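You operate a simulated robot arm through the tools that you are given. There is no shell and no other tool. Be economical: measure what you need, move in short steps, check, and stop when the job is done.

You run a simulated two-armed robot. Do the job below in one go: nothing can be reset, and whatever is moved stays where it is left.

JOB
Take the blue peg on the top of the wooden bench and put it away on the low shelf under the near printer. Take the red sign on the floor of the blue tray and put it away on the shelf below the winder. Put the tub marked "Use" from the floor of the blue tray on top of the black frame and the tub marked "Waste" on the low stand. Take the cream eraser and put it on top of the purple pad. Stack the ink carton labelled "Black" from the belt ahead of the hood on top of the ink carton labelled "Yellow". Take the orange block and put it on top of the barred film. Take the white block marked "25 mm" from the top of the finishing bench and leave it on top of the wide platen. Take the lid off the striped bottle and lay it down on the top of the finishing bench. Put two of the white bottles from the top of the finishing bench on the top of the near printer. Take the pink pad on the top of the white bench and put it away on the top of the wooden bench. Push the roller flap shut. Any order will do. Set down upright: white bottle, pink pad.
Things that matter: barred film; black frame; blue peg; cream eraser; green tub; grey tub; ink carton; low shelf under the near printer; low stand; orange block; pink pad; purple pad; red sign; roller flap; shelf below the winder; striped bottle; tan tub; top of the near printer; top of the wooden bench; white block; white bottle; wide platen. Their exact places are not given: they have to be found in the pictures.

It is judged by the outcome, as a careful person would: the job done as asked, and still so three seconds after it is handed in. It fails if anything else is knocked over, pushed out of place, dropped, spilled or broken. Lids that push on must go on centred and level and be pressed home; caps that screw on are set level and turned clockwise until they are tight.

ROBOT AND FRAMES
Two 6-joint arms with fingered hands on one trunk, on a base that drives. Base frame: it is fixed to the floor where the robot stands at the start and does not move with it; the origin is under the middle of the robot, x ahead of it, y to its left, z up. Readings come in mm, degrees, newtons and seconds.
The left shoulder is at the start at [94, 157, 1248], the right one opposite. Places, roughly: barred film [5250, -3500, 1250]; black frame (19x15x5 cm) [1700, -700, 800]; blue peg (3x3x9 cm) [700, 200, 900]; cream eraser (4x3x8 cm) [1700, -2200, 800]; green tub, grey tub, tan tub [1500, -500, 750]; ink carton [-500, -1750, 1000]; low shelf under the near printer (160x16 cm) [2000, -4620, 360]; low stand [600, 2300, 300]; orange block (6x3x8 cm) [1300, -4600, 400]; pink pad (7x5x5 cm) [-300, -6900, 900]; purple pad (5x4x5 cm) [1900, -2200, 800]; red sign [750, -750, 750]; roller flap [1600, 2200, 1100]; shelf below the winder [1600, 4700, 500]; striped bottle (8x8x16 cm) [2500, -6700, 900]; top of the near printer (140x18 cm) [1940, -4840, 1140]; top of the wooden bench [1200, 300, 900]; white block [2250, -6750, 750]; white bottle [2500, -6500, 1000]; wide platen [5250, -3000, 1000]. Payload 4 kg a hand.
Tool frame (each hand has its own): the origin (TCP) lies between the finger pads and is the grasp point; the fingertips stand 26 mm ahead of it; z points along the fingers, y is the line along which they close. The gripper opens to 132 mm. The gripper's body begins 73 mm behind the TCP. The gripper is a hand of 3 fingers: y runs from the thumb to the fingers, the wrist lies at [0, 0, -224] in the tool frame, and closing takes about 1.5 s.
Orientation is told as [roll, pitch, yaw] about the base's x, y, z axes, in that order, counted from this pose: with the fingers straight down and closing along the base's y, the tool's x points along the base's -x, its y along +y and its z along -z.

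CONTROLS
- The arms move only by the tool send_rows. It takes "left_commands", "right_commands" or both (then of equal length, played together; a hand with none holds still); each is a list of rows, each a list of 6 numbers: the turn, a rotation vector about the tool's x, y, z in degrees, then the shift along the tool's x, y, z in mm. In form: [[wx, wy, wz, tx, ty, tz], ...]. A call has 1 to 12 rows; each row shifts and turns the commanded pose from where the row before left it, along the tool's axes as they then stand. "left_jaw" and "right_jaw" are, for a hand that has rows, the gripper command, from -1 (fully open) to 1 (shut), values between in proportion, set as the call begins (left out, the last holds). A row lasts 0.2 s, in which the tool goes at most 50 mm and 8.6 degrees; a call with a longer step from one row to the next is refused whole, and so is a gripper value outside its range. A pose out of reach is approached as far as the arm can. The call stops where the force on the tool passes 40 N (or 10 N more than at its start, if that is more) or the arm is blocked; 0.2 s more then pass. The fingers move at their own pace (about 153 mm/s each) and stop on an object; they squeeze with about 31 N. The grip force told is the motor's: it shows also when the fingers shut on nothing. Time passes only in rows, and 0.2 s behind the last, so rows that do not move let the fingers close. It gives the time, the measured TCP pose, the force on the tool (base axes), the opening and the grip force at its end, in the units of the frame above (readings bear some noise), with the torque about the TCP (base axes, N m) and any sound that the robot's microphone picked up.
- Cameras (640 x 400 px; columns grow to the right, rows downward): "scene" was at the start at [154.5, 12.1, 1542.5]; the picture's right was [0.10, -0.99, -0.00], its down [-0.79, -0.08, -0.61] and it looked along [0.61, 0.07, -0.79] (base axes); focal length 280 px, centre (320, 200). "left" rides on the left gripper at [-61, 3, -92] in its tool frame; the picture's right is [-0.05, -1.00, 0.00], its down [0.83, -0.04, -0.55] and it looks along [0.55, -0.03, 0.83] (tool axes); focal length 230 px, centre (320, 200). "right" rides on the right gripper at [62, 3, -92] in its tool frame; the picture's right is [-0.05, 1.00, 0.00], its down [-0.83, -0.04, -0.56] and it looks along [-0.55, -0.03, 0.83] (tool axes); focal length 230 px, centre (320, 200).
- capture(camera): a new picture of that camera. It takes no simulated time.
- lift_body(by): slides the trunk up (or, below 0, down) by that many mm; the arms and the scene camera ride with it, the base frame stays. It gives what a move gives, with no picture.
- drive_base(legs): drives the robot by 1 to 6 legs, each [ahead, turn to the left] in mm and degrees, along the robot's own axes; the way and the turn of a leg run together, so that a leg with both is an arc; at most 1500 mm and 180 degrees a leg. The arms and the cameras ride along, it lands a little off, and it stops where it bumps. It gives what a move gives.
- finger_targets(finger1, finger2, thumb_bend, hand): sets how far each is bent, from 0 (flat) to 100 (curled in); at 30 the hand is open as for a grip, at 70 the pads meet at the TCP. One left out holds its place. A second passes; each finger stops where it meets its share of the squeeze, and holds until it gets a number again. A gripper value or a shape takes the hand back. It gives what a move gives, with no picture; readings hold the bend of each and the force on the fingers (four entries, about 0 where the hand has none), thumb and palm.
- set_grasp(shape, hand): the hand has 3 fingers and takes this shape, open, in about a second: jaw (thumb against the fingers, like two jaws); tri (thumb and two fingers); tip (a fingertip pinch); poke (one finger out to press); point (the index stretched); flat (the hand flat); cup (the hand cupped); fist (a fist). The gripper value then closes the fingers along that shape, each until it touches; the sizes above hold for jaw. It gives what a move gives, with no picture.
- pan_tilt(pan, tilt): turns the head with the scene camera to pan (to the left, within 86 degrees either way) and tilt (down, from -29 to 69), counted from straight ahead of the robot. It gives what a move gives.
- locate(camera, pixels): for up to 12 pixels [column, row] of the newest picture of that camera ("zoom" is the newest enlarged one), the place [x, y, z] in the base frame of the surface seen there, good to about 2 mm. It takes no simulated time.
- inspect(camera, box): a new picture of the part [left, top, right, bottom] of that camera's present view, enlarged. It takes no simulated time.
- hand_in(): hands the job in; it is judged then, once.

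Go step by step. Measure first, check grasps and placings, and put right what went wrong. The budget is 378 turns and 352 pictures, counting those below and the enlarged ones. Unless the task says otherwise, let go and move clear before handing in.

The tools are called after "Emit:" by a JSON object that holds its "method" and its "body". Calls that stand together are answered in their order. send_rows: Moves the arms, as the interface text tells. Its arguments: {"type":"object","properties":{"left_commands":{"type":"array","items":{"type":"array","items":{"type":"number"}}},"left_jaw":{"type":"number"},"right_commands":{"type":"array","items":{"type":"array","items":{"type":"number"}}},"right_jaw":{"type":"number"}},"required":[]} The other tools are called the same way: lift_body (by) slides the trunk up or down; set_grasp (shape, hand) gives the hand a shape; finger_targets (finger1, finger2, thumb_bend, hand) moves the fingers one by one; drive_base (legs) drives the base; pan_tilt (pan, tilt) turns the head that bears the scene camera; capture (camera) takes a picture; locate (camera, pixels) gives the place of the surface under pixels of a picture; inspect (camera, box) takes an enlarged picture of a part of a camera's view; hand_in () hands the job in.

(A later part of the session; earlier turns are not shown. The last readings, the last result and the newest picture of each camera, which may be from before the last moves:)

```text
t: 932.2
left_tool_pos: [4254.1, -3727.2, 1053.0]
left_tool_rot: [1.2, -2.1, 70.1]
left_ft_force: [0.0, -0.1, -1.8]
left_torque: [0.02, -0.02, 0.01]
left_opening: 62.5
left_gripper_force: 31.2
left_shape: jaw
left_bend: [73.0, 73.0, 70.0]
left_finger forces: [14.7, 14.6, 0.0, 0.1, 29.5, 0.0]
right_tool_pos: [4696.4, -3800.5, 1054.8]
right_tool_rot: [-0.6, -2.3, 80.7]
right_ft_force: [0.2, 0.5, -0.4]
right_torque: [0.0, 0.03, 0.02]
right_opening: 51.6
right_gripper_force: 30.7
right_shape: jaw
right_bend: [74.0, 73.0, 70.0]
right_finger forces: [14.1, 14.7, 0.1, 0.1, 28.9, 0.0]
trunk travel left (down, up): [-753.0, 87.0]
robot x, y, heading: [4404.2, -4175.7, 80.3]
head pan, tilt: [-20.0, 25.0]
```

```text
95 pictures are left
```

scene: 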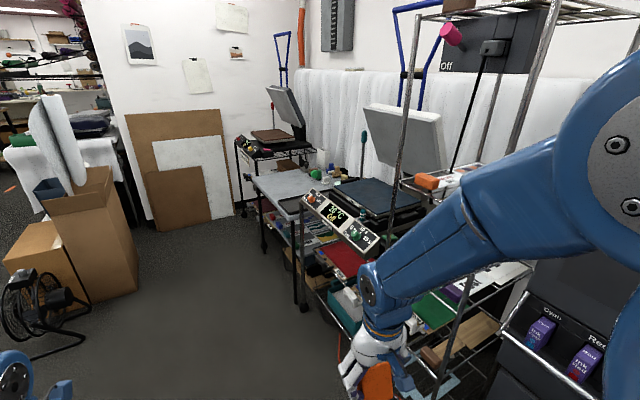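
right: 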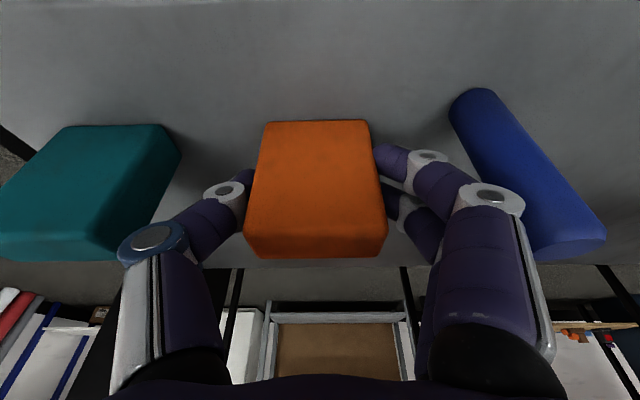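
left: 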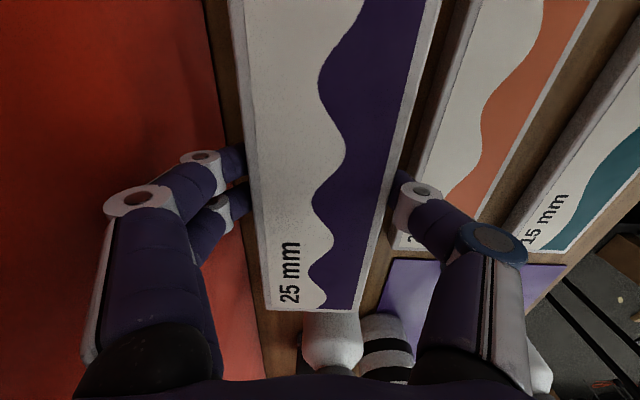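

Emit:
{"method": "drive_base", "body": {"legs": [[280, 0], [280, 0], [280, 0]]}}

Emit:
{"method": "drive_base", "body": {"legs": [[0, -27], [0, -27], [0, -26]]}}

Emit:
{"method": "pan_tilt", "body": {"pan": 0, "tilt": 30}}

Emit:
{"method": "capture", "body": {"camera": "scene"}}

```text
t: 937.2
left_tool_pos: [4392.9, -2902.3, 1053.3]
left_tool_rot: [1.2, -2.1, 70.3]
left_ft_force: [0.2, 0.2, -1.9]
left_torque: [0.0, 0.01, -0.02]
left_opening: 62.4
left_gripper_force: 31.2
left_shape: jaw
left_bend: [73.0, 73.0, 70.0]
left_finger forces: [14.7, 14.8, 0.0, 0.1, 29.5, 0.0]
right_tool_pos: [4837.0, -2977.1, 1054.2]
right_tool_rot: [-0.6, -2.1, 80.8]
right_ft_force: [-0.9, 0.5, -0.1]
right_torque: [-0.02, 0.01, 0.02]
right_opening: 51.5
right_gripper_force: 30.3
right_shape: jaw
right_bend: [74.0, 73.0, 70.0]
right_finger forces: [14.1, 14.6, 0.0, 0.0, 28.9, 0.1]
trunk travel left (down, up): [-753.0, 87.0]
robot x, y, heading: [4541.8, -3354.3, 80.5]
head pan, tilt: [-20.0, 25.0]
```

```text
t: 942.0
left_tool_pos: [4888.0, -3117.8, 1041.8]
left_tool_rot: [0.6, 1.0, -8.7]
left_ft_force: [-0.9, -0.3, -1.8]
left_torque: [0.0, 0.01, -0.02]
left_opening: 62.3
left_gripper_force: 30.7
left_shape: jaw
left_bend: [73.0, 73.0, 70.0]
left_finger forces: [15.4, 15.2, 0.0, 0.0, 30.6, 0.0]
right_tool_pos: [4900.5, -3568.8, 1043.1]
right_tool_rot: [-0.7, 1.0, 1.9]
right_ft_force: [0.5, 0.5, -0.5]
right_torque: [-0.01, 0.0, 0.05]
right_opening: 51.1
right_gripper_force: 31.4
right_shape: jaw
right_bend: [74.0, 74.0, 70.0]
right_finger forces: [13.9, 14.7, 0.0, 0.0, 28.6, 0.0]
trunk travel left (down, up): [-753.0, 87.0]
robot x, y, heading: [4546.1, -3344.2, 1.5]
head pan, tilt: [-20.0, 25.0]
stopped in leg 3: the robot was blocked; the commanded pose is now the measured one
```

```text
t: 942.8
left_tool_pos: [4888.4, -3120.1, 1043.3]
left_tool_rot: [0.7, 0.7, -8.7]
left_ft_force: [0.7, 0.4, -1.2]
left_torque: [0.0, -0.03, 0.0]
left_opening: 62.2
left_gripper_force: 31.1
left_shape: jaw
left_bend: [73.0, 73.0, 70.0]
left_finger forces: [15.2, 15.1, 0.0, 0.0, 30.6, 0.1]
right_tool_pos: [4900.2, -3570.5, 1044.6]
right_tool_rot: [-0.6, 0.8, 1.9]
right_ft_force: [0.0, 0.3, -0.8]
right_torque: [-0.01, 0.05, -0.02]
right_opening: 50.9
right_gripper_force: 30.9
right_shape: jaw
right_bend: [74.0, 74.0, 70.0]
right_finger forces: [14.0, 14.6, 0.0, 0.0, 28.6, 0.0]
trunk travel left (down, up): [-753.0, 87.0]
robot x, y, heading: [4546.7, -3341.3, 1.7]
head pan, tilt: [0.0, 30.0]
```

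```text
94 pictures are left
```

scene: 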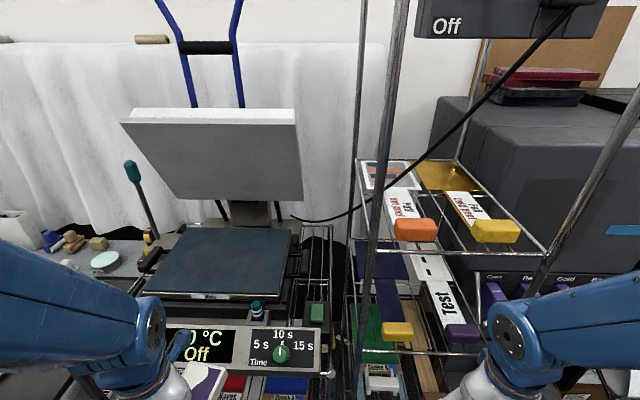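

Emit:
{"method": "inspect", "body": {"camera": "scene", "box": [340, 140, 560, 380]}}

Emit:
{"method": "locate", "body": {"camera": "scene", "pixels": [[220, 262], [160, 290], [290, 290], [180, 232], [290, 235], [415, 228], [395, 185], [490, 228], [440, 190], [430, 265], [445, 310], [398, 330]]}}

```text
1.67 times, centred on (450, 260) of scene
```

zoom: 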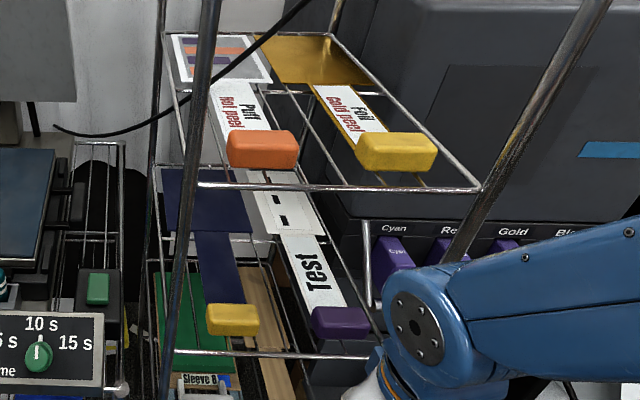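

```text
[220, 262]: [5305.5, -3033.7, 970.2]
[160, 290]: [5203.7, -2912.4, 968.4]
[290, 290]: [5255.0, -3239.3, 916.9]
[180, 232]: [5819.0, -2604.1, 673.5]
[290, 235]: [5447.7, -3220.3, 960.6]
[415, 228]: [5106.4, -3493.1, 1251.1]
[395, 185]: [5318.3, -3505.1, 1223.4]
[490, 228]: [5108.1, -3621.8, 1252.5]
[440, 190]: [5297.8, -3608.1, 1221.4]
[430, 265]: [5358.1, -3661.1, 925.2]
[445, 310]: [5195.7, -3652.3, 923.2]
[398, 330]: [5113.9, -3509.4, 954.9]
```

The film with orange/purple bars on the top shelf (z≈1222, y≈-3500) is the barred film; the blue platen is z≈970, x 5200–5450, y -2890…-3225. I check front clearances and move closer.

Emit:
{"method": "locate", "body": {"camera": "scene", "pixels": [[280, 345], [200, 370], [375, 250], [385, 330], [345, 200], [310, 218], [400, 100], [520, 300], [410, 250], [470, 165], [360, 165]]}}

Emit:
{"method": "lift_body", "body": {"by": 85}}

Emit:
{"method": "drive_base", "body": {"legs": [[110, 0]]}}

Emit:
{"method": "capture", "body": {"camera": "left"}}

```text
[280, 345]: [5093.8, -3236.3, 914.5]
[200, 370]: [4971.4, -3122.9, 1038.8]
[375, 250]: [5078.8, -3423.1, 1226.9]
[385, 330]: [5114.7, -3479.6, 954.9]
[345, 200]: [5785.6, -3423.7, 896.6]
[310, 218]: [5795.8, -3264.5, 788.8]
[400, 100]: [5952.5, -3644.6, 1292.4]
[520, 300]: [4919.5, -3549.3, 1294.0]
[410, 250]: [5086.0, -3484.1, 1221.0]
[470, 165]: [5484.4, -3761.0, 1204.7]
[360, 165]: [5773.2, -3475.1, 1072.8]
```

```text
t: 944.0
left_tool_pos: [4888.6, -3118.7, 1127.7]
left_tool_rot: [0.6, 1.1, -8.7]
left_ft_force: [-0.3, 0.0, -1.0]
left_torque: [0.0, 0.01, 0.03]
left_opening: 62.3
left_gripper_force: 30.8
left_shape: jaw
left_bend: [73.0, 73.0, 70.0]
left_finger forces: [15.3, 15.1, 0.1, 0.0, 30.6, 0.1]
right_tool_pos: [4899.6, -3571.3, 1128.5]
right_tool_rot: [-0.6, 0.9, 1.9]
right_ft_force: [-0.4, 0.0, -1.3]
right_torque: [0.05, 0.03, 0.01]
right_opening: 51.2
right_gripper_force: 31.4
right_shape: jaw
right_bend: [74.0, 74.0, 70.0]
right_finger forces: [14.0, 14.5, 0.0, 0.1, 28.6, 0.1]
trunk travel left (down, up): [-838.0, 2.0]
robot x, y, heading: [4546.8, -3346.4, 1.6]
head pan, tilt: [0.0, 30.0]
```

```text
t: 945.2
left_tool_pos: [4980.8, -3116.9, 1135.2]
left_tool_rot: [0.9, -0.3, -8.7]
left_ft_force: [0.4, -0.7, -1.5]
left_torque: [0.04, 0.04, 0.02]
left_opening: 62.1
left_gripper_force: 30.8
left_shape: jaw
left_bend: [73.0, 73.0, 70.0]
left_finger forces: [15.3, 15.2, 0.0, 0.0, 30.6, 0.0]
right_tool_pos: [4994.8, -3567.8, 1136.7]
right_tool_rot: [-0.6, -0.4, 1.9]
right_ft_force: [-0.4, 0.2, -0.7]
right_torque: [0.01, 0.02, 0.02]
right_opening: 51.5
right_gripper_force: 31.3
right_shape: jaw
right_bend: [74.0, 74.0, 70.0]
right_finger forces: [14.0, 14.7, 0.0, 0.0, 28.7, 0.0]
trunk travel left (down, up): [-838.0, 2.0]
robot x, y, heading: [4655.2, -3340.1, 1.5]
head pan, tilt: [0.0, 30.0]
```

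```text
92 pictures are left
```

left: 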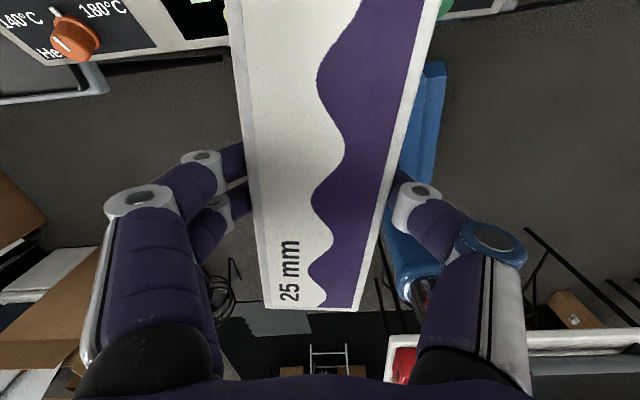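

I move the left hand with the white block over the platen.

Emit:
{"method": "send_rows", "body": {"left_commands": [[0, 0, 0, -29, 11, 0], [0, 0, 0, -29, 11, 5], [0, 0, 0, -29, 11, 8], [0, 0, 0, -29, 11, 8], [0, 0, 0, -29, 11, 8], [0, 0, 0, -29, 11, 8], [0, 0, 0, -29, 11, 8]]}}

Emit:
{"method": "send_rows", "body": {"left_commands": [[0, 0, 0, -25, 10, 8], [0, 0, 0, -25, 10, 8], [0, 0, 0, -20, 10, 8]]}}

Emit:
{"method": "capture", "body": {"camera": "scene"}}

```text
t: 946.8
left_tool_pos: [5202.7, -3070.3, 1088.7]
left_tool_rot: [0.7, 0.1, -8.7]
left_ft_force: [0.7, 0.7, -2.3]
left_torque: [0.04, -0.01, 0.0]
left_opening: 62.2
left_gripper_force: 31.5
left_shape: jaw
left_bend: [73.0, 73.0, 70.0]
left_finger forces: [15.4, 15.3, 0.1, 0.0, 30.7, 0.0]
right_tool_pos: [4991.1, -3566.6, 1117.3]
right_tool_rot: [-0.6, 3.9, 2.0]
right_ft_force: [1.2, 0.0, -1.2]
right_torque: [0.01, 0.02, -0.01]
right_opening: 51.2
right_gripper_force: 30.5
right_shape: jaw
right_bend: [74.0, 74.0, 70.0]
right_finger forces: [14.1, 14.6, 0.0, 0.1, 28.6, 0.0]
trunk travel left (down, up): [-838.0, 2.0]
robot x, y, heading: [4653.5, -3340.6, 1.7]
head pan, tilt: [0.0, 30.0]
```

```text
t: 947.6
left_tool_pos: [5272.7, -3051.4, 1067.3]
left_tool_rot: [0.7, -0.1, -8.8]
left_ft_force: [0.7, -0.3, -1.7]
left_torque: [0.02, 0.01, 0.01]
left_opening: 62.1
left_gripper_force: 30.4
left_shape: jaw
left_bend: [73.0, 73.0, 70.0]
left_finger forces: [15.4, 15.3, 0.1, 0.1, 30.7, 0.0]
right_tool_pos: [4984.0, -3566.5, 1116.8]
right_tool_rot: [-0.6, 4.1, 1.9]
right_ft_force: [-0.3, -0.3, -1.1]
right_torque: [0.01, 0.01, -0.01]
right_opening: 51.2
right_gripper_force: 30.8
right_shape: jaw
right_bend: [74.0, 74.0, 70.0]
right_finger forces: [14.0, 14.7, 0.0, 0.0, 28.6, 0.1]
trunk travel left (down, up): [-838.0, 2.0]
robot x, y, heading: [4654.9, -3341.9, 1.6]
head pan, tilt: [0.0, 30.0]
```

```text
91 pictures are left
```

scene: 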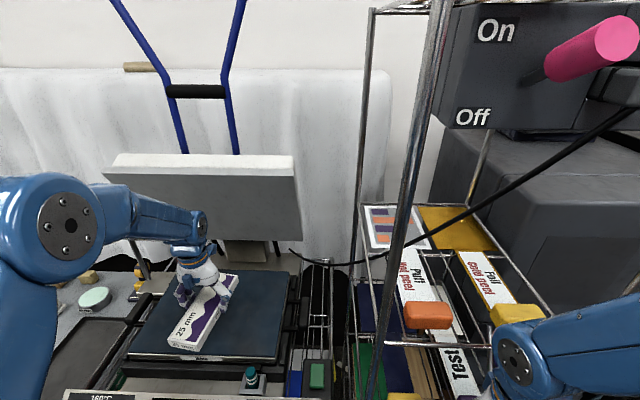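

Emit:
{"method": "send_rows", "body": {"left_commands": [[0, 0, 0, 0, 0, 20], [0, 0, 0, 0, 0, 20], [0, 0, 0, 0, 0, 15], [0, 0, 0, 0, 0, 5], [0, 0, 0, 0, 0, 4]]}}

Emit:
{"method": "send_rows", "body": {"left_commands": [[0, 0, 0, 0, 0, 3], [0, 0, 0, 0, 0, 2], [0, 0, 0, 0, 0, 0]]}}

Emit:
{"method": "inspect", "body": {"camera": "scene", "box": [110, 220, 310, 380]}}

```text
t: 948.8
left_tool_pos: [5271.8, -3051.4, 1005.2]
left_tool_rot: [0.7, -0.1, -8.9]
left_ft_force: [0.8, -0.2, -1.6]
left_torque: [0.0, -0.01, 0.01]
left_opening: 61.9
left_gripper_force: 31.6
left_shape: jaw
left_bend: [73.0, 73.0, 70.0]
left_finger forces: [15.3, 15.2, 0.1, 0.1, 30.7, 0.0]
right_tool_pos: [4983.4, -3567.2, 1117.2]
right_tool_rot: [-0.6, 4.1, 1.9]
right_ft_force: [0.0, 0.3, -0.8]
right_torque: [-0.02, -0.01, -0.04]
right_opening: 51.1
right_gripper_force: 30.8
right_shape: jaw
right_bend: [74.0, 74.0, 70.0]
right_finger forces: [14.0, 14.6, 0.1, 0.0, 28.6, 0.1]
trunk travel left (down, up): [-838.0, 2.0]
robot x, y, heading: [4653.7, -3339.2, 1.8]
head pan, tilt: [0.0, 30.0]
```

```text
t: 949.6
left_tool_pos: [5270.7, -3051.8, 999.7]
left_tool_rot: [0.8, -0.3, -8.8]
left_ft_force: [-0.8, -0.3, -1.4]
left_torque: [0.02, -0.04, -0.01]
left_opening: 62.1
left_gripper_force: 30.9
left_shape: jaw
left_bend: [73.0, 73.0, 70.0]
left_finger forces: [15.4, 15.2, 0.1, 0.0, 30.7, 0.0]
right_tool_pos: [4982.4, -3567.2, 1117.4]
right_tool_rot: [-0.6, 4.0, 2.0]
right_ft_force: [0.0, 0.0, -1.8]
right_torque: [-0.01, 0.02, 0.04]
right_opening: 51.0
right_gripper_force: 31.1
right_shape: jaw
right_bend: [74.0, 74.0, 70.0]
right_finger forces: [14.0, 14.6, 0.0, 0.0, 28.6, 0.0]
trunk travel left (down, up): [-838.0, 2.0]
robot x, y, heading: [4655.0, -3344.6, 1.6]
head pan, tilt: [0.0, 30.0]
```

```text
2.50 times, centred on (210, 300) of scene
```

zoom: 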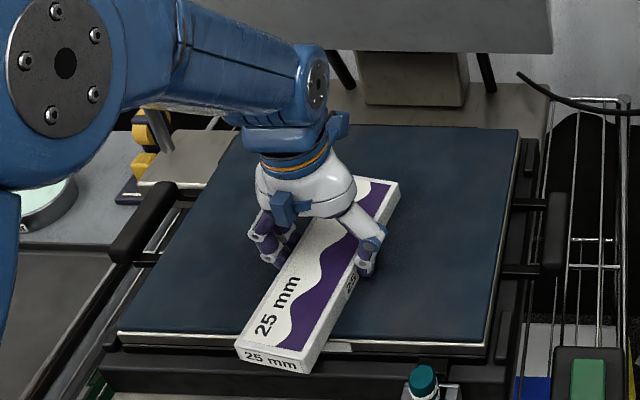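

The near end overhangs the platen's front edge; I move 35 mm further in.

Emit:
{"method": "send_rows", "body": {"left_commands": [[0, 0, 0, 0, 0, -6], [0, 0, 0, -12, -2, 0], [0, 0, 0, -12, -2, 0], [0, 0, 0, -12, -2, 0]]}}

Emit:
{"method": "inspect", "body": {"camera": "scene", "box": [110, 220, 310, 380]}}

```text
t: 950.3
left_tool_pos: [5267.0, -3056.1, 1020.1]
left_tool_rot: [0.9, -1.4, -8.8]
left_ft_force: [0.2, 0.2, -1.2]
left_torque: [0.0, -0.03, 0.02]
left_opening: 62.2
left_gripper_force: 31.2
left_shape: jaw
left_bend: [73.0, 73.0, 70.0]
left_finger forces: [15.3, 15.2, 0.1, 0.1, 30.3, 0.0]
right_tool_pos: [4983.3, -3568.0, 1117.3]
right_tool_rot: [-0.6, 3.3, 1.7]
right_ft_force: [-0.4, -0.1, -0.9]
right_torque: [0.01, 0.02, 0.04]
right_opening: 51.1
right_gripper_force: 30.6
right_shape: jaw
right_bend: [74.0, 74.0, 70.0]
right_finger forces: [13.9, 14.5, 0.1, 0.0, 28.4, 0.1]
trunk travel left (down, up): [-838.0, 2.0]
robot x, y, heading: [4655.6, -3343.3, 1.5]
head pan, tilt: [0.0, 30.0]
stopped in row 3 (left hand): the arm was blocked; the commanded pose is now the measured one
```

```text
2.50 times, centred on (210, 300) of scene
```

zoom: 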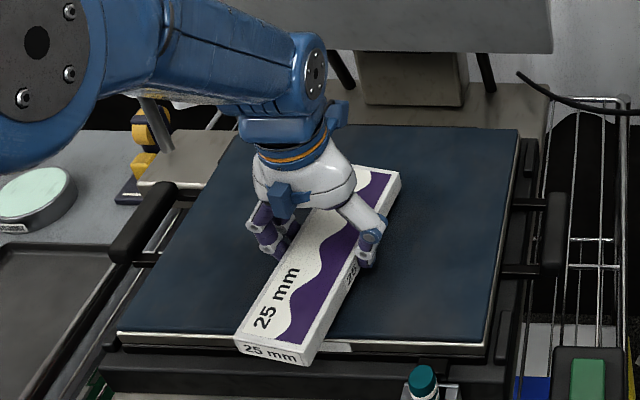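

Emit:
{"method": "drive_base", "body": {"legs": [[42, 0]]}}

Emit:
{"method": "inspect", "body": {"camera": "scene", "box": [110, 220, 310, 380]}}

```text
t: 951.2
left_tool_pos: [5300.2, -3054.8, 1023.9]
left_tool_rot: [1.1, -1.9, -8.8]
left_ft_force: [-0.8, -0.8, -1.6]
left_torque: [0.03, -0.03, -0.01]
left_opening: 62.3
left_gripper_force: 30.8
left_shape: jaw
left_bend: [73.0, 73.0, 70.0]
left_finger forces: [15.2, 15.1, 0.0, 0.1, 30.3, 0.0]
right_tool_pos: [5014.4, -3567.4, 1120.4]
right_tool_rot: [-0.6, 2.9, 1.6]
right_ft_force: [-1.0, 0.0, -0.7]
right_torque: [0.01, -0.02, 0.01]
right_opening: 51.5
right_gripper_force: 30.8
right_shape: jaw
right_bend: [74.0, 74.0, 70.0]
right_finger forces: [14.0, 14.5, 0.1, 0.0, 28.5, 0.0]
trunk travel left (down, up): [-838.0, 2.0]
robot x, y, heading: [4702.5, -3336.9, 1.5]
head pan, tilt: [0.0, 30.0]
```

```text
2.50 times, centred on (210, 300) of scene
```

zoom: 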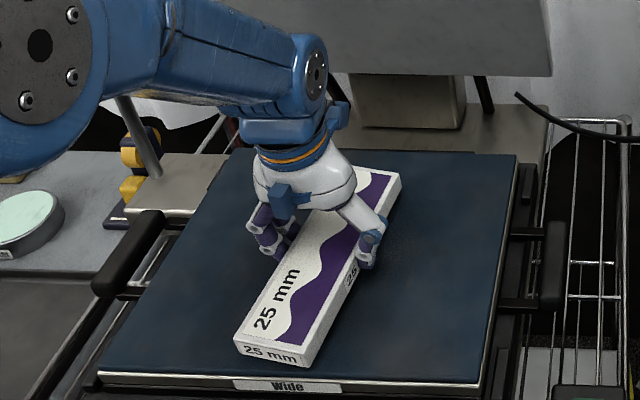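

"Wide" platen confirmed and the block is now fully over it. I lower to contact and release.

Emit:
{"method": "send_rows", "body": {"left_commands": [[0, 1, 0, 0, 0, 8], [0, 1, 0, 0, 0, 8], [0, 0, 0, 0, 0, 4], [0, 0, 0, 0, 0, 3], [0, 0, 0, 0, 0, 2]]}}

Emit:
{"method": "send_rows", "body": {"left_commands": [[0, 0, 0, 0, 0, 2], [0, 0, 0, 0, 0, 2], [0, 0, 0, 0, 0, 0]]}}

```text
t: 952.4
left_tool_pos: [5292.9, -3055.9, 1004.0]
left_tool_rot: [1.1, -0.4, -8.8]
left_ft_force: [0.2, -0.7, -0.5]
left_torque: [0.03, -0.01, 0.0]
left_opening: 62.5
left_gripper_force: 31.0
left_shape: jaw
left_bend: [73.0, 73.0, 70.0]
left_finger forces: [15.1, 15.1, 0.0, 0.0, 30.2, 0.0]
right_tool_pos: [5028.7, -3564.9, 1115.7]
right_tool_rot: [-0.7, 2.3, 1.2]
right_ft_force: [-0.5, -0.2, -0.6]
right_torque: [-0.01, -0.03, 0.02]
right_opening: 51.1
right_gripper_force: 31.2
right_shape: jaw
right_bend: [74.0, 74.0, 70.0]
right_finger forces: [14.0, 14.5, 0.1, 0.0, 28.5, 0.0]
trunk travel left (down, up): [-838.0, 2.0]
robot x, y, heading: [4694.7, -3342.0, 1.4]
head pan, tilt: [0.0, 30.0]
```

```text
t: 953.2
left_tool_pos: [5293.2, -3054.7, 1000.7]
left_tool_rot: [1.1, -0.4, -8.9]
left_ft_force: [-0.3, 0.2, 0.2]
left_torque: [-0.03, 0.0, -0.02]
left_opening: 62.3
left_gripper_force: 30.7
left_shape: jaw
left_bend: [73.0, 73.0, 70.0]
left_finger forces: [15.1, 15.2, 0.1, 0.0, 30.4, 0.0]
right_tool_pos: [5027.7, -3566.3, 1116.6]
right_tool_rot: [-0.8, 2.3, 1.2]
right_ft_force: [0.1, 1.8, -0.7]
right_torque: [0.02, 0.01, -0.01]
right_opening: 51.1
right_gripper_force: 30.9
right_shape: jaw
right_bend: [74.0, 74.0, 70.0]
right_finger forces: [13.9, 14.4, 0.0, 0.1, 28.4, 0.0]
trunk travel left (down, up): [-838.0, 2.0]
robot x, y, heading: [4694.8, -3342.4, 1.7]
head pan, tilt: [0.0, 30.0]
```

Emit:
{"method": "send_rows", "body": {"left_commands": [[0, 0, 0, 0, 0, 1.5], [0, 0, 0, 0, 0, 0]]}}

Emit:
{"method": "send_rows", "body": {"left_commands": [[0, 0, 0, 0, 0, 0], [0, 0, 0, 0, 0, 0], [0, 0, 0, 0, 0, 0], [0, 0, 0, 0, 0, 0]], "left_jaw": -0.3}}

Emit:
{"method": "send_rows", "body": {"left_commands": [[0, 0, 0, 0, 0, -20], [0, 0, 0, 0, 0, -35], [0, 0, 0, 20, 0, -35], [0, 0, 0, 30, -5, 0], [0, 0, 0, 30, -5, 0], [0, 0, 0, 30, -5, 0], [0, 0, 0, 30, -5, 0]]}}

Emit:
{"method": "inspect", "body": {"camera": "scene", "box": [110, 180, 430, 380]}}

```text
t: 953.8
left_tool_pos: [5292.4, -3054.8, 999.1]
left_tool_rot: [1.1, -0.3, -8.8]
left_ft_force: [0.3, 2.7, 6.4]
left_torque: [-0.25, 0.07, 0.0]
left_opening: 62.3
left_gripper_force: 31.5
left_shape: jaw
left_bend: [73.0, 73.0, 70.0]
left_finger forces: [16.1, 16.3, 0.0, 0.0, 30.7, 0.0]
right_tool_pos: [5027.4, -3566.1, 1116.1]
right_tool_rot: [-0.7, 2.3, 1.2]
right_ft_force: [-0.2, 0.5, -0.4]
right_torque: [-0.03, -0.02, 0.0]
right_opening: 50.9
right_gripper_force: 31.2
right_shape: jaw
right_bend: [74.0, 74.0, 70.0]
right_finger forces: [14.0, 14.6, 0.0, 0.0, 28.5, 0.1]
trunk travel left (down, up): [-838.0, 2.0]
robot x, y, heading: [4698.6, -3339.1, 1.6]
head pan, tilt: [0.0, 30.0]
```

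```text
t: 954.8
left_tool_pos: [5293.5, -3054.8, 998.6]
left_tool_rot: [1.0, -0.3, -8.8]
left_ft_force: [0.4, -0.3, 1.4]
left_torque: [0.01, 0.0, 0.0]
left_opening: 85.4
left_gripper_force: 0.0
left_shape: jaw
left_bend: [70.0, 70.0, 68.0]
left_finger forces: [0.1, 0.0, 0.0, 0.0, 0.0, 0.1]
right_tool_pos: [5028.7, -3567.2, 1115.9]
right_tool_rot: [-0.8, 2.4, 1.2]
right_ft_force: [0.5, 0.3, -0.6]
right_torque: [0.01, -0.01, 0.0]
right_opening: 51.0
right_gripper_force: 31.5
right_shape: jaw
right_bend: [74.0, 74.0, 70.0]
right_finger forces: [14.1, 14.5, 0.1, 0.0, 28.5, 0.1]
trunk travel left (down, up): [-838.0, 2.0]
robot x, y, heading: [4697.7, -3341.1, 1.5]
head pan, tilt: [0.0, 30.0]
```

```text
t: 956.4
left_tool_pos: [5151.0, -3058.5, 1086.8]
left_tool_rot: [0.9, -0.5, -8.7]
left_ft_force: [-0.4, -0.2, -0.9]
left_torque: [0.0, -0.01, 0.01]
left_opening: 85.7
left_gripper_force: 0.1
left_shape: jaw
left_bend: [70.0, 70.0, 68.0]
left_finger forces: [0.1, 0.0, 0.0, 0.0, 0.1, 0.0]
right_tool_pos: [5026.8, -3566.0, 1116.3]
right_tool_rot: [-0.7, 2.2, 1.2]
right_ft_force: [-0.2, -0.4, -1.4]
right_torque: [0.0, -0.03, -0.04]
right_opening: 51.4
right_gripper_force: 31.2
right_shape: jaw
right_bend: [74.0, 74.0, 70.0]
right_finger forces: [14.0, 14.5, 0.0, 0.0, 28.5, 0.1]
trunk travel left (down, up): [-838.0, 2.0]
robot x, y, heading: [4698.7, -3338.9, 1.7]
head pan, tilt: [0.0, 30.0]
```

```text
2.00 times, centred on (270, 280) of scene
```

zoom: 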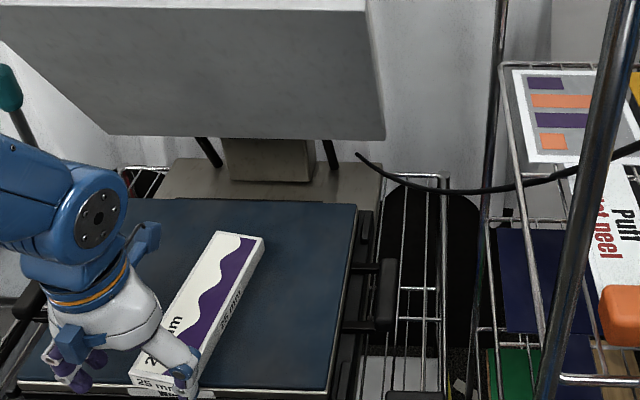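

White block placed on the Wide platen. Now the barred film: I measure the strip and card.

Emit:
{"method": "capture", "body": {"camera": "scene"}}

Emit:
{"method": "inspect", "body": {"camera": "scene", "box": [340, 190, 500, 350]}}

Emit:
{"method": "locate", "body": {"camera": "zoom", "pixels": [[190, 110], [190, 65], [120, 80], [300, 130], [130, 200], [260, 215], [280, 300], [330, 290], [240, 300], [300, 250], [340, 480], [230, 230]]}}

```text
86 pictures are left
```

scene: 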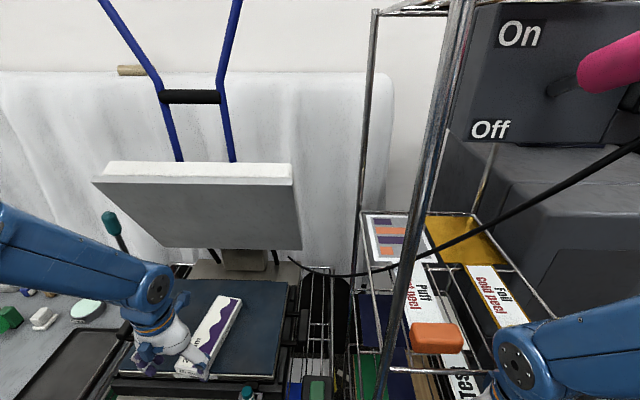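

```text
2.50 times, centred on (420, 270) of scene
```

zoom: 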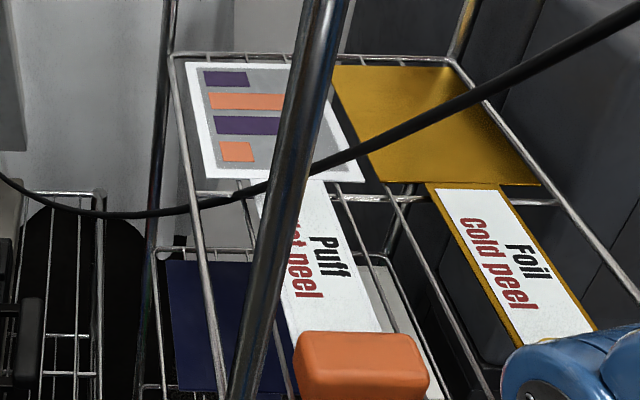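

```text
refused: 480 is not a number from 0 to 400
```

Emit:
{"method": "locate", "body": {"camera": "zoom", "pixels": [[200, 75], [335, 150], [215, 170], [260, 175], [340, 170], [320, 210], [290, 320], [370, 320], [340, 270], [360, 360], [260, 200], [500, 110]]}}

```text
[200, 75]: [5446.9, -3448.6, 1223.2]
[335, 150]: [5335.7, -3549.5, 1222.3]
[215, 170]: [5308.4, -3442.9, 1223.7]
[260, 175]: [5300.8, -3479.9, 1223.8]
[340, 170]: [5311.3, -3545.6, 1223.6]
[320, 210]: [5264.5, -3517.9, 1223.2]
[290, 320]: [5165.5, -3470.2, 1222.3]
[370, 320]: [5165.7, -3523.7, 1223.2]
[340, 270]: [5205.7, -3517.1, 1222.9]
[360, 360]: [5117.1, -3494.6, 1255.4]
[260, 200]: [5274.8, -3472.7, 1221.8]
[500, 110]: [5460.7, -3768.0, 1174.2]
```

Emit:
{"method": "locate", "body": {"camera": "zoom", "pixels": [[420, 118], [500, 75], [350, 155], [230, 200], [100, 213], [30, 190], [580, 30], [270, 200], [250, 300], [310, 60]]}}

```text
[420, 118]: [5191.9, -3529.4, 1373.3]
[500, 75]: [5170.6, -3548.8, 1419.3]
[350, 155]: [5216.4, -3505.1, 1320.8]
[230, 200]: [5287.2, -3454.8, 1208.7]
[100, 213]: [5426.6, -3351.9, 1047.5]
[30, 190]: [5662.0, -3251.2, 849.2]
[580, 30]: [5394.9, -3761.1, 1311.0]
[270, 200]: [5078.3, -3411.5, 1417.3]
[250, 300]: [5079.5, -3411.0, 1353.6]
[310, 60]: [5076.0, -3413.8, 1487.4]
```

A cable hangs across the rack, so I'll set the block on the strip just behind its handle, at (5168,-3490). I back up 130 mm to get room, then raise the hand tilted.

Emit:
{"method": "drive_base", "body": {"legs": [[-135, 0]]}}

Emit:
{"method": "send_rows", "body": {"right_commands": [[0, -7, 0, -25, 10, -15], [0, -7, 0, -25, 10, -15], [0, -7, 0, -25, 10, -15], [0, -2, 0, -20, 10, -25], [0, 0, 0, -20, 10, -30], [0, 0, 0, -10, 10, -35], [0, 0, 0, -10, 0, -30]]}}

Emit:
{"method": "capture", "body": {"camera": "scene"}}

```text
t: 957.7
left_tool_pos: [5011.7, -3059.2, 1088.4]
left_tool_rot: [1.1, -0.3, -8.9]
left_ft_force: [-0.1, 0.5, 1.2]
left_torque: [-0.01, -0.03, 0.02]
left_opening: 85.5
left_gripper_force: 0.1
left_shape: jaw
left_bend: [70.0, 70.0, 68.0]
left_finger forces: [0.0, 0.0, 0.1, 0.0, 0.0, 0.0]
right_tool_pos: [4864.5, -3570.4, 1124.0]
right_tool_rot: [-0.5, 2.2, 1.6]
right_ft_force: [-0.7, -0.9, -0.5]
right_torque: [0.02, 0.01, 0.01]
right_opening: 51.1
right_gripper_force: 30.9
right_shape: jaw
right_bend: [74.0, 74.0, 70.0]
right_finger forces: [13.9, 14.5, 0.1, 0.0, 28.5, 0.0]
trunk travel left (down, up): [-838.0, 2.0]
robot x, y, heading: [4561.4, -3340.7, 1.8]
head pan, tilt: [0.0, 30.0]
```

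```text
t: 959.3
left_tool_pos: [5022.9, -3063.0, 1083.4]
left_tool_rot: [0.9, 0.0, -8.9]
left_ft_force: [0.1, -0.2, -0.4]
left_torque: [0.01, 0.02, 0.03]
left_opening: 85.6
left_gripper_force: 0.1
left_shape: jaw
left_bend: [70.0, 70.0, 68.0]
left_finger forces: [0.0, 0.0, 0.0, 0.0, 0.1, 0.0]
right_tool_pos: [5044.7, -3524.9, 1177.7]
right_tool_rot: [-0.6, -18.4, 1.6]
right_ft_force: [1.1, 1.0, -0.9]
right_torque: [-0.02, 0.05, 0.03]
right_opening: 51.3
right_gripper_force: 31.4
right_shape: jaw
right_bend: [74.0, 74.0, 70.0]
right_finger forces: [13.9, 14.4, 0.0, 0.0, 28.4, 0.0]
right hand out of reach, approached as far as the arm can: row 1, 2, 3, 4, 5, 6, 7
trunk travel left (down, up): [-838.0, 2.0]
robot x, y, heading: [4560.5, -3338.8, 1.3]
head pan, tilt: [0.0, 30.0]
```

```text
84 pictures are left
```

scene: 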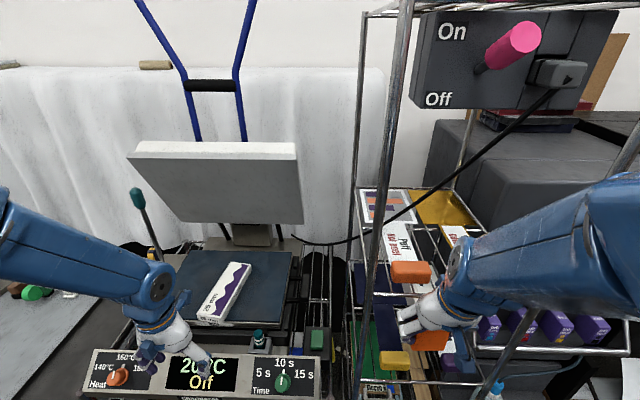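

Emit:
{"method": "send_rows", "body": {"right_commands": [[0, 0, 0, 5, 5, -20], [0, 0, 0, 0, 5, -25], [0, 0, 0, -5, 5, -25], [0, 0, 0, -8, 5, -25], [0, 0, 0, -8, 5, -25], [0, 0, 0, -8, 5, -25]]}}

```text
t: 960.3
left_tool_pos: [5000.3, -3063.8, 1093.1]
left_tool_rot: [1.0, -1.4, -9.2]
left_ft_force: [-0.1, 0.6, -0.5]
left_torque: [-0.02, 0.0, 0.0]
left_opening: 85.7
left_gripper_force: 0.0
left_shape: jaw
left_bend: [70.0, 70.0, 68.0]
left_finger forces: [0.0, 0.0, 0.1, 0.1, 0.0, 0.0]
right_tool_pos: [5035.5, -3513.4, 1192.2]
right_tool_rot: [-0.7, -13.2, 1.5]
right_ft_force: [-0.5, 0.0, -1.1]
right_torque: [-0.02, -0.06, 0.0]
right_opening: 51.4
right_gripper_force: 30.8
right_shape: jaw
right_bend: [74.0, 74.0, 70.0]
right_finger forces: [13.8, 15.3, 0.0, 0.1, 28.9, 0.0]
right hand out of reach, approached as far as the arm can: row 1, 2, 3, 4
trunk travel left (down, up): [-838.0, 2.0]
robot x, y, heading: [4562.7, -3343.6, 1.6]
head pan, tilt: [0.0, 30.0]
stopped in row 4 (right hand): the force on the tool passed its limit at 48 N (the readings are from after the stop); the commanded pose is now the measured one
```

The hand touched the rack rail. I back off 135 mm, raise the hand further out, then drive in.

Emit:
{"method": "drive_base", "body": {"legs": [[-140, 0]]}}

Emit:
{"method": "send_rows", "body": {"right_commands": [[0, -2, 0, -30, 0, 0], [0, -2, 0, -30, 0, 0], [0, -2, 0, -30, 0, -5], [0, -1, 0, -20, 0, -20], [0, 0, 0, -10, 0, -28], [0, 0, 0, -10, 0, -28], [0, 0, 0, -10, 0, -28], [0, 0, 0, -10, 0, -28], [0, 0, 0, -10, 0, -20]]}}

Emit:
{"method": "capture", "body": {"camera": "scene"}}

```text
t: 961.6
left_tool_pos: [4864.3, -3062.8, 1090.8]
left_tool_rot: [1.2, -1.0, -8.7]
left_ft_force: [-1.2, 0.4, 0.0]
left_torque: [0.01, -0.08, 0.02]
left_opening: 85.8
left_gripper_force: 0.0
left_shape: jaw
left_bend: [70.0, 70.0, 68.0]
left_finger forces: [0.0, 0.0, 0.0, 0.0, 0.1, 0.1]
right_tool_pos: [4909.7, -3513.2, 1225.1]
right_tool_rot: [-0.6, -18.1, 1.9]
right_ft_force: [-0.8, 0.7, -1.3]
right_torque: [-0.03, -0.06, 0.0]
right_opening: 51.1
right_gripper_force: 30.8
right_shape: jaw
right_bend: [74.0, 74.0, 70.0]
right_finger forces: [13.9, 15.2, 0.1, 0.1, 29.0, 0.0]
trunk travel left (down, up): [-838.0, 2.0]
robot x, y, heading: [4422.0, -3348.2, 2.0]
head pan, tilt: [0.0, 30.0]
```

```text
t: 963.6
left_tool_pos: [4863.6, -3067.0, 1090.9]
left_tool_rot: [1.1, -1.0, -8.8]
left_ft_force: [0.1, 0.0, 0.3]
left_torque: [-0.01, -0.02, 0.03]
left_opening: 85.9
left_gripper_force: 0.0
left_shape: jaw
left_bend: [70.0, 70.0, 68.0]
left_finger forces: [0.0, 0.1, 0.0, 0.1, 0.0, 0.1]
right_tool_pos: [5005.1, -3510.3, 1406.2]
right_tool_rot: [-0.7, -22.5, 1.8]
right_ft_force: [-0.2, -0.3, -0.1]
right_torque: [0.01, -0.01, -0.01]
right_opening: 51.1
right_gripper_force: 31.3
right_shape: jaw
right_bend: [74.0, 74.0, 70.0]
right_finger forces: [13.9, 15.1, 0.1, 0.0, 28.9, 0.0]
right hand out of reach, approached as far as the arm can: row 7, 8
trunk travel left (down, up): [-838.0, 2.0]
robot x, y, heading: [4420.0, -3351.6, 1.8]
head pan, tilt: [0.0, 30.0]
```

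```text
83 pictures are left
```

scene: 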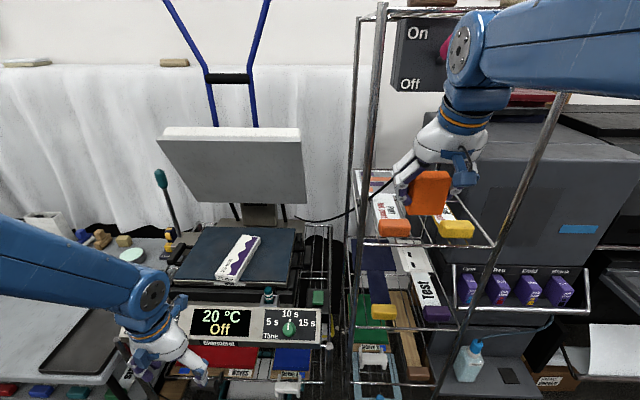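

Now it's high enough. I lower to z≈1335 and drive forward slowly.

Emit:
{"method": "send_rows", "body": {"right_commands": [[0, 0, 0, 9, 4, 22], [0, 0, 0, 9, 4, 22], [0, 0, 0, 9, 5, 22]]}}

Emit:
{"method": "drive_base", "body": {"legs": [[75, 0]]}}

Emit:
{"method": "capture", "body": {"camera": "scene"}}

Emit:
{"method": "capture", "body": {"camera": "right"}}

```text
t: 964.4
left_tool_pos: [4866.0, -3066.2, 1089.3]
left_tool_rot: [1.1, -1.0, -8.8]
left_ft_force: [-0.1, -0.5, -0.6]
left_torque: [0.01, 0.01, 0.03]
left_opening: 85.4
left_gripper_force: 0.0
left_shape: jaw
left_bend: [70.0, 70.0, 68.0]
left_finger forces: [0.0, 0.1, 0.0, 0.0, 0.0, 0.0]
right_tool_pos: [5006.9, -3498.3, 1344.7]
right_tool_rot: [-0.5, -23.9, 1.8]
right_ft_force: [0.9, -0.2, -1.4]
right_torque: [-0.01, -0.03, 0.01]
right_opening: 51.1
right_gripper_force: 31.4
right_shape: jaw
right_bend: [74.0, 74.0, 70.0]
right_finger forces: [13.8, 15.1, 0.1, 0.0, 28.9, 0.0]
trunk travel left (down, up): [-838.0, 2.0]
robot x, y, heading: [4422.0, -3351.3, 1.7]
head pan, tilt: [0.0, 30.0]
```

```text
t: 965.4
left_tool_pos: [4924.7, -3063.6, 1096.6]
left_tool_rot: [1.1, -1.6, -8.6]
left_ft_force: [0.3, -0.8, 0.1]
left_torque: [0.04, -0.01, 0.0]
left_opening: 85.7
left_gripper_force: 0.1
left_shape: jaw
left_bend: [70.0, 70.0, 68.0]
left_finger forces: [0.0, 0.0, 0.1, 0.1, 0.1, 0.0]
right_tool_pos: [5063.1, -3496.1, 1355.6]
right_tool_rot: [-0.7, -24.9, 1.9]
right_ft_force: [0.0, -0.7, 0.3]
right_torque: [0.0, -0.04, -0.01]
right_opening: 51.3
right_gripper_force: 31.4
right_shape: jaw
right_bend: [74.0, 74.0, 70.0]
right_finger forces: [13.8, 15.0, 0.0, 0.0, 28.9, 0.0]
trunk travel left (down, up): [-838.0, 2.0]
robot x, y, heading: [4498.1, -3347.6, 1.6]
head pan, tilt: [0.0, 30.0]
```

```text
82 pictures are left
```

scene: 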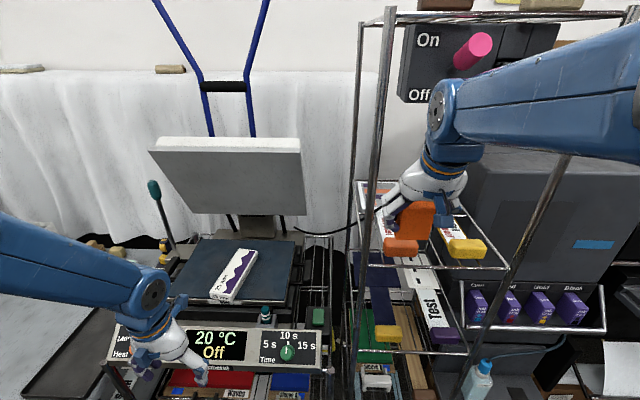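

```text
81 pictures are left
```

right: 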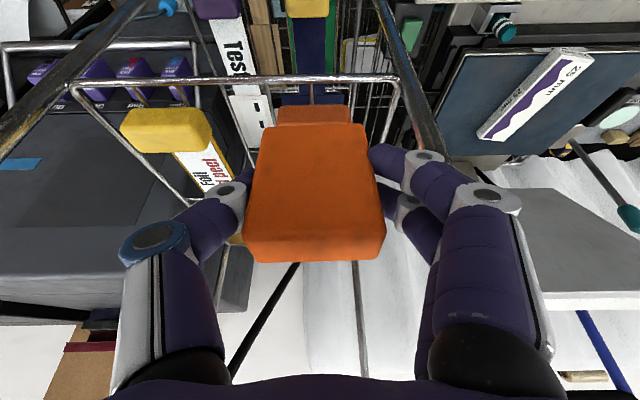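

Emit:
{"method": "drive_base", "body": {"legs": [[55, 0]]}}

Emit:
{"method": "drive_base", "body": {"legs": [[45, 0]]}}

Emit:
{"method": "inspect", "body": {"camera": "scene", "box": [340, 100, 540, 290]}}

Emit:
{"method": "capture", "body": {"camera": "right"}}

```text
t: 966.4
left_tool_pos: [4979.5, -3064.0, 1096.3]
left_tool_rot: [1.2, -1.8, -8.7]
left_ft_force: [-0.1, -0.2, 0.3]
left_torque: [0.01, -0.01, 0.0]
left_opening: 85.9
left_gripper_force: 0.0
left_shape: jaw
left_bend: [70.0, 70.0, 68.0]
left_finger forces: [0.0, 0.0, 0.0, 0.0, 0.1, 0.0]
right_tool_pos: [5118.8, -3493.4, 1319.6]
right_tool_rot: [-0.7, -20.4, 1.8]
right_ft_force: [-0.5, -0.6, -1.2]
right_torque: [0.01, -0.07, -0.01]
right_opening: 51.3
right_gripper_force: 31.1
right_shape: jaw
right_bend: [74.0, 74.0, 70.0]
right_finger forces: [14.1, 15.0, 0.0, 0.0, 29.1, 0.0]
trunk travel left (down, up): [-838.0, 2.0]
robot x, y, heading: [4554.4, -3344.3, 1.7]
head pan, tilt: [0.0, 30.0]
```

```text
t: 967.3
left_tool_pos: [5009.1, -3065.5, 1105.1]
left_tool_rot: [1.2, -2.8, -9.0]
left_ft_force: [-0.7, 0.1, -0.2]
left_torque: [0.02, -0.12, 0.01]
left_opening: 85.9
left_gripper_force: 0.1
left_shape: jaw
left_bend: [70.0, 70.0, 68.0]
left_finger forces: [0.0, 0.0, 0.0, 0.0, 0.0, 0.1]
right_tool_pos: [5144.6, -3492.4, 1296.9]
right_tool_rot: [-0.6, -17.4, 2.1]
right_ft_force: [-1.1, 0.2, -1.1]
right_torque: [-0.05, -0.08, 0.0]
right_opening: 52.5
right_gripper_force: 30.7
right_shape: jaw
right_bend: [74.0, 74.0, 71.0]
right_finger forces: [15.4, 14.8, 0.1, 0.0, 30.2, 0.1]
trunk travel left (down, up): [-838.0, 2.0]
robot x, y, heading: [4600.2, -3342.5, 2.0]
head pan, tilt: [0.0, 30.0]
```

```text
2.11 times, centred on (440, 195) of scene
```

zoom: 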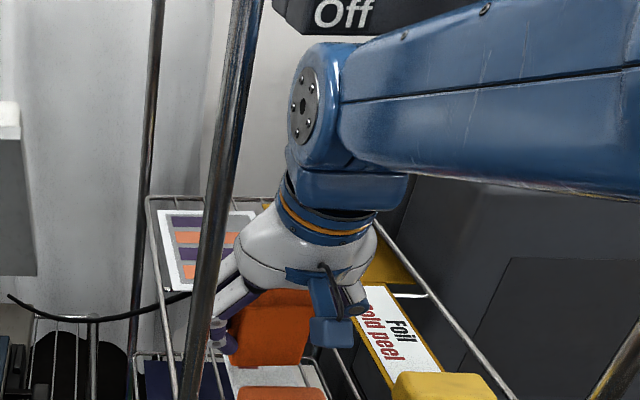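

```text
79 pictures are left
```

right: 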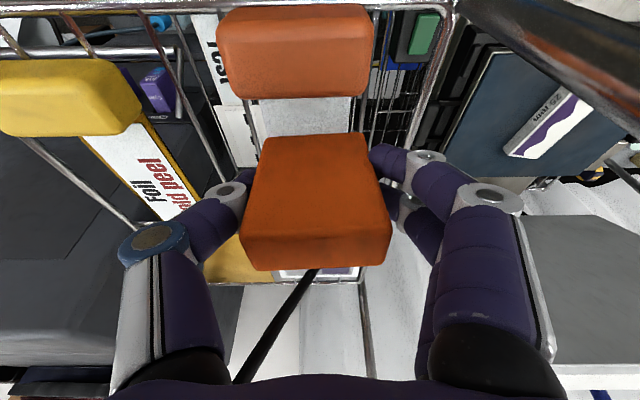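

Emit:
{"method": "send_rows", "body": {"right_commands": [[0, -1.5, 0, -8, 0, 3], [0, -1.5, 0, -8, 0, 3], [0, 0, 0, 2, 0, 6], [0, 0, 0, 2, 0, 5]]}}

Emit:
{"method": "inspect", "body": {"camera": "scene", "box": [380, 190, 500, 310]}}

Emit:
{"method": "locate", "body": {"camera": "zoom", "pixels": [[160, 230], [200, 150], [200, 210], [230, 215], [170, 270], [220, 290]]}}

```text
t: 968.3
left_tool_pos: [4995.6, -3069.7, 1110.6]
left_tool_rot: [1.5, -3.7, -9.0]
left_ft_force: [0.2, -0.6, -0.1]
left_torque: [0.01, 0.01, -0.01]
left_opening: 85.7
left_gripper_force: 0.1
left_shape: jaw
left_bend: [70.0, 70.0, 68.0]
left_finger forces: [0.1, 0.0, 0.1, 0.1, 0.0, 0.0]
right_tool_pos: [5153.5, -3494.5, 1278.6]
right_tool_rot: [-0.7, -20.1, 1.7]
right_ft_force: [-0.7, -0.1, -0.7]
right_torque: [-0.01, -0.01, -0.01]
right_opening: 52.4
right_gripper_force: 31.4
right_shape: jaw
right_bend: [74.0, 74.0, 71.0]
right_finger forces: [14.8, 14.6, 0.0, 0.0, 29.4, 0.0]
right hand out of reach, approached as far as the arm can: row 1
trunk travel left (down, up): [-838.0, 2.0]
robot x, y, heading: [4599.5, -3342.5, 1.8]
head pan, tilt: [0.0, 30.0]
```

```text
3.33 times, centred on (440, 250) of scene
```

zoom: 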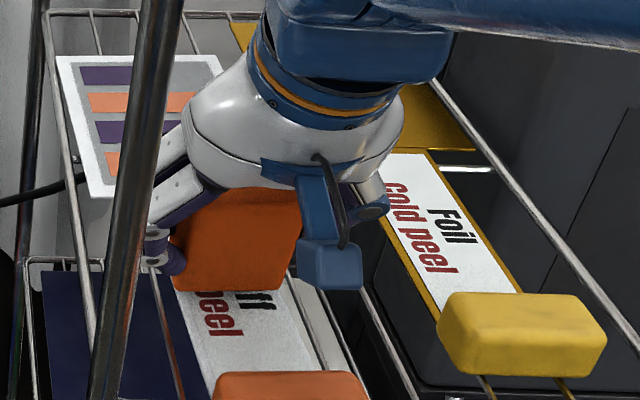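

```text
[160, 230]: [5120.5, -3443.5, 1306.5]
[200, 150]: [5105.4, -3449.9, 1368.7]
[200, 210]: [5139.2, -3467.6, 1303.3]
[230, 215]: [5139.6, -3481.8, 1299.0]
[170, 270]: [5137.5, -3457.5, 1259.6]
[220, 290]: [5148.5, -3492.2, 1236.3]
```

Emit:
{"method": "send_rows", "body": {"right_commands": [[0, 3.5, 0, 0, 0, 0], [0, 3.5, 0, -2, 0, 2], [0, 0, 0, 1, 0, 3], [0, 0, 0, 1, 0, 3], [0, 0, 0, 0, 0, 0]]}}

Emit:
{"method": "send_rows", "body": {"right_commands": [[0, 0, 0, 1, 0, 3], [0, 0, 0, 0, 0, 2], [0, 0, 0, 0, 0, 0]]}}

Emit:
{"method": "inspect", "body": {"camera": "scene", "box": [380, 190, 500, 310]}}

Emit:
{"method": "locate", "body": {"camera": "zoom", "pixels": [[200, 220], [230, 220], [180, 285], [230, 295], [280, 295], [250, 310]]}}

```text
t: 969.5
left_tool_pos: [4995.2, -3070.4, 1111.1]
left_tool_rot: [1.5, -3.6, -9.1]
left_ft_force: [0.3, -0.7, -0.1]
left_torque: [0.01, -0.01, 0.02]
left_opening: 86.0
left_gripper_force: 0.0
left_shape: jaw
left_bend: [70.0, 70.0, 68.0]
left_finger forces: [0.1, 0.1, 0.1, 0.0, 0.0, 0.0]
right_tool_pos: [5154.8, -3493.9, 1281.7]
right_tool_rot: [-0.7, -14.4, 1.7]
right_ft_force: [0.7, -0.2, -1.2]
right_torque: [0.0, 0.0, 0.01]
right_opening: 52.0
right_gripper_force: 31.5
right_shape: jaw
right_bend: [74.0, 74.0, 71.0]
right_finger forces: [14.8, 14.7, 0.0, 0.0, 29.3, 0.0]
trunk travel left (down, up): [-838.0, 2.0]
robot x, y, heading: [4597.6, -3339.5, 2.0]
head pan, tilt: [0.0, 30.0]
```

```text
t: 970.3
left_tool_pos: [4994.8, -3069.3, 1111.1]
left_tool_rot: [1.5, -3.7, -9.0]
left_ft_force: [0.6, -1.0, 1.3]
left_torque: [0.0, -0.01, -0.04]
left_opening: 85.7
left_gripper_force: 0.1
left_shape: jaw
left_bend: [70.0, 70.0, 68.0]
left_finger forces: [0.0, 0.0, 0.0, 0.1, 0.0, 0.1]
right_tool_pos: [5154.9, -3493.6, 1275.6]
right_tool_rot: [-0.7, -14.2, 1.8]
right_ft_force: [0.8, 0.7, -1.2]
right_torque: [0.01, 0.0, -0.02]
right_opening: 52.4
right_gripper_force: 30.6
right_shape: jaw
right_bend: [74.0, 74.0, 71.0]
right_finger forces: [14.7, 14.7, 0.0, 0.1, 29.3, 0.0]
trunk travel left (down, up): [-838.0, 2.0]
robot x, y, heading: [4598.0, -3342.2, 1.8]
head pan, tilt: [0.0, 30.0]
```

```text
3.33 times, centred on (440, 250) of scene
```

zoom: 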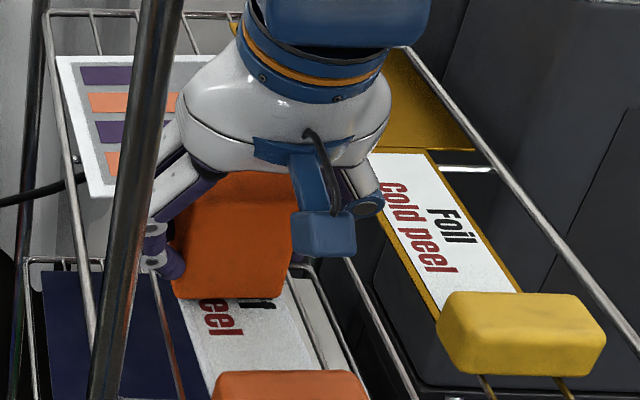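

```text
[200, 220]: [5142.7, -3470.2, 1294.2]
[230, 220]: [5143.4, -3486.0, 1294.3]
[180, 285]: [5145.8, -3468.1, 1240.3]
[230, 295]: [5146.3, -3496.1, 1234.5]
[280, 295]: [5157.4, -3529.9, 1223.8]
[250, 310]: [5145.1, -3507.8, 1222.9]
```

Emit:
{"method": "send_rows", "body": {"right_commands": [[0, 0, 0, 1, 0, 3], [0, 0, 0, 1, 0, 3], [0, 0, 0, 0.5, 0, 2], [0, 0, 0, 0, 0, 0]]}}

Emit:
{"method": "send_rows", "body": {"right_commands": [[0, 0, 0, 0.5, 0, 2], [0, 0, 0, 0.5, 0, 2], [0, 0, 0, 0, 0, 0]]}}

```text
t: 971.3
left_tool_pos: [4993.5, -3068.6, 1112.1]
left_tool_rot: [1.4, -3.7, -8.9]
left_ft_force: [0.1, 0.0, 0.5]
left_torque: [-0.01, 0.01, 0.0]
left_opening: 85.6
left_gripper_force: 0.1
left_shape: jaw
left_bend: [70.0, 70.0, 68.0]
left_finger forces: [0.1, 0.0, 0.0, 0.0, 0.1, 0.1]
right_tool_pos: [5154.9, -3494.7, 1268.9]
right_tool_rot: [-0.7, -14.5, 1.8]
right_ft_force: [2.9, 0.0, 9.2]
right_torque: [0.18, -0.01, -0.05]
right_opening: 52.2
right_gripper_force: 31.0
right_shape: jaw
right_bend: [74.0, 74.0, 71.0]
right_finger forces: [15.4, 14.4, 0.1, 0.0, 30.8, 0.0]
trunk travel left (down, up): [-838.0, 2.0]
robot x, y, heading: [4600.6, -3339.0, 2.1]
head pan, tilt: [0.0, 30.0]
```

```text
t: 972.1
left_tool_pos: [4991.4, -3069.9, 1112.9]
left_tool_rot: [1.5, -3.8, -9.0]
left_ft_force: [-0.9, 0.5, -0.4]
left_torque: [-0.01, -0.02, 0.03]
left_opening: 85.9
left_gripper_force: 0.0
left_shape: jaw
left_bend: [70.0, 70.0, 68.0]
left_finger forces: [0.0, 0.0, 0.0, 0.0, 0.0, 0.0]
right_tool_pos: [5152.5, -3494.1, 1268.0]
right_tool_rot: [-0.7, -14.7, 1.9]
right_ft_force: [7.6, -1.0, 29.5]
right_torque: [0.11, -0.18, -0.11]
right_opening: 52.7
right_gripper_force: 30.9
right_shape: jaw
right_bend: [75.0, 75.0, 71.0]
right_finger forces: [17.1, 15.3, 0.0, 0.0, 33.8, 0.0]
trunk travel left (down, up): [-838.0, 2.0]
robot x, y, heading: [4597.3, -3344.7, 1.9]
head pan, tilt: [0.0, 30.0]
```

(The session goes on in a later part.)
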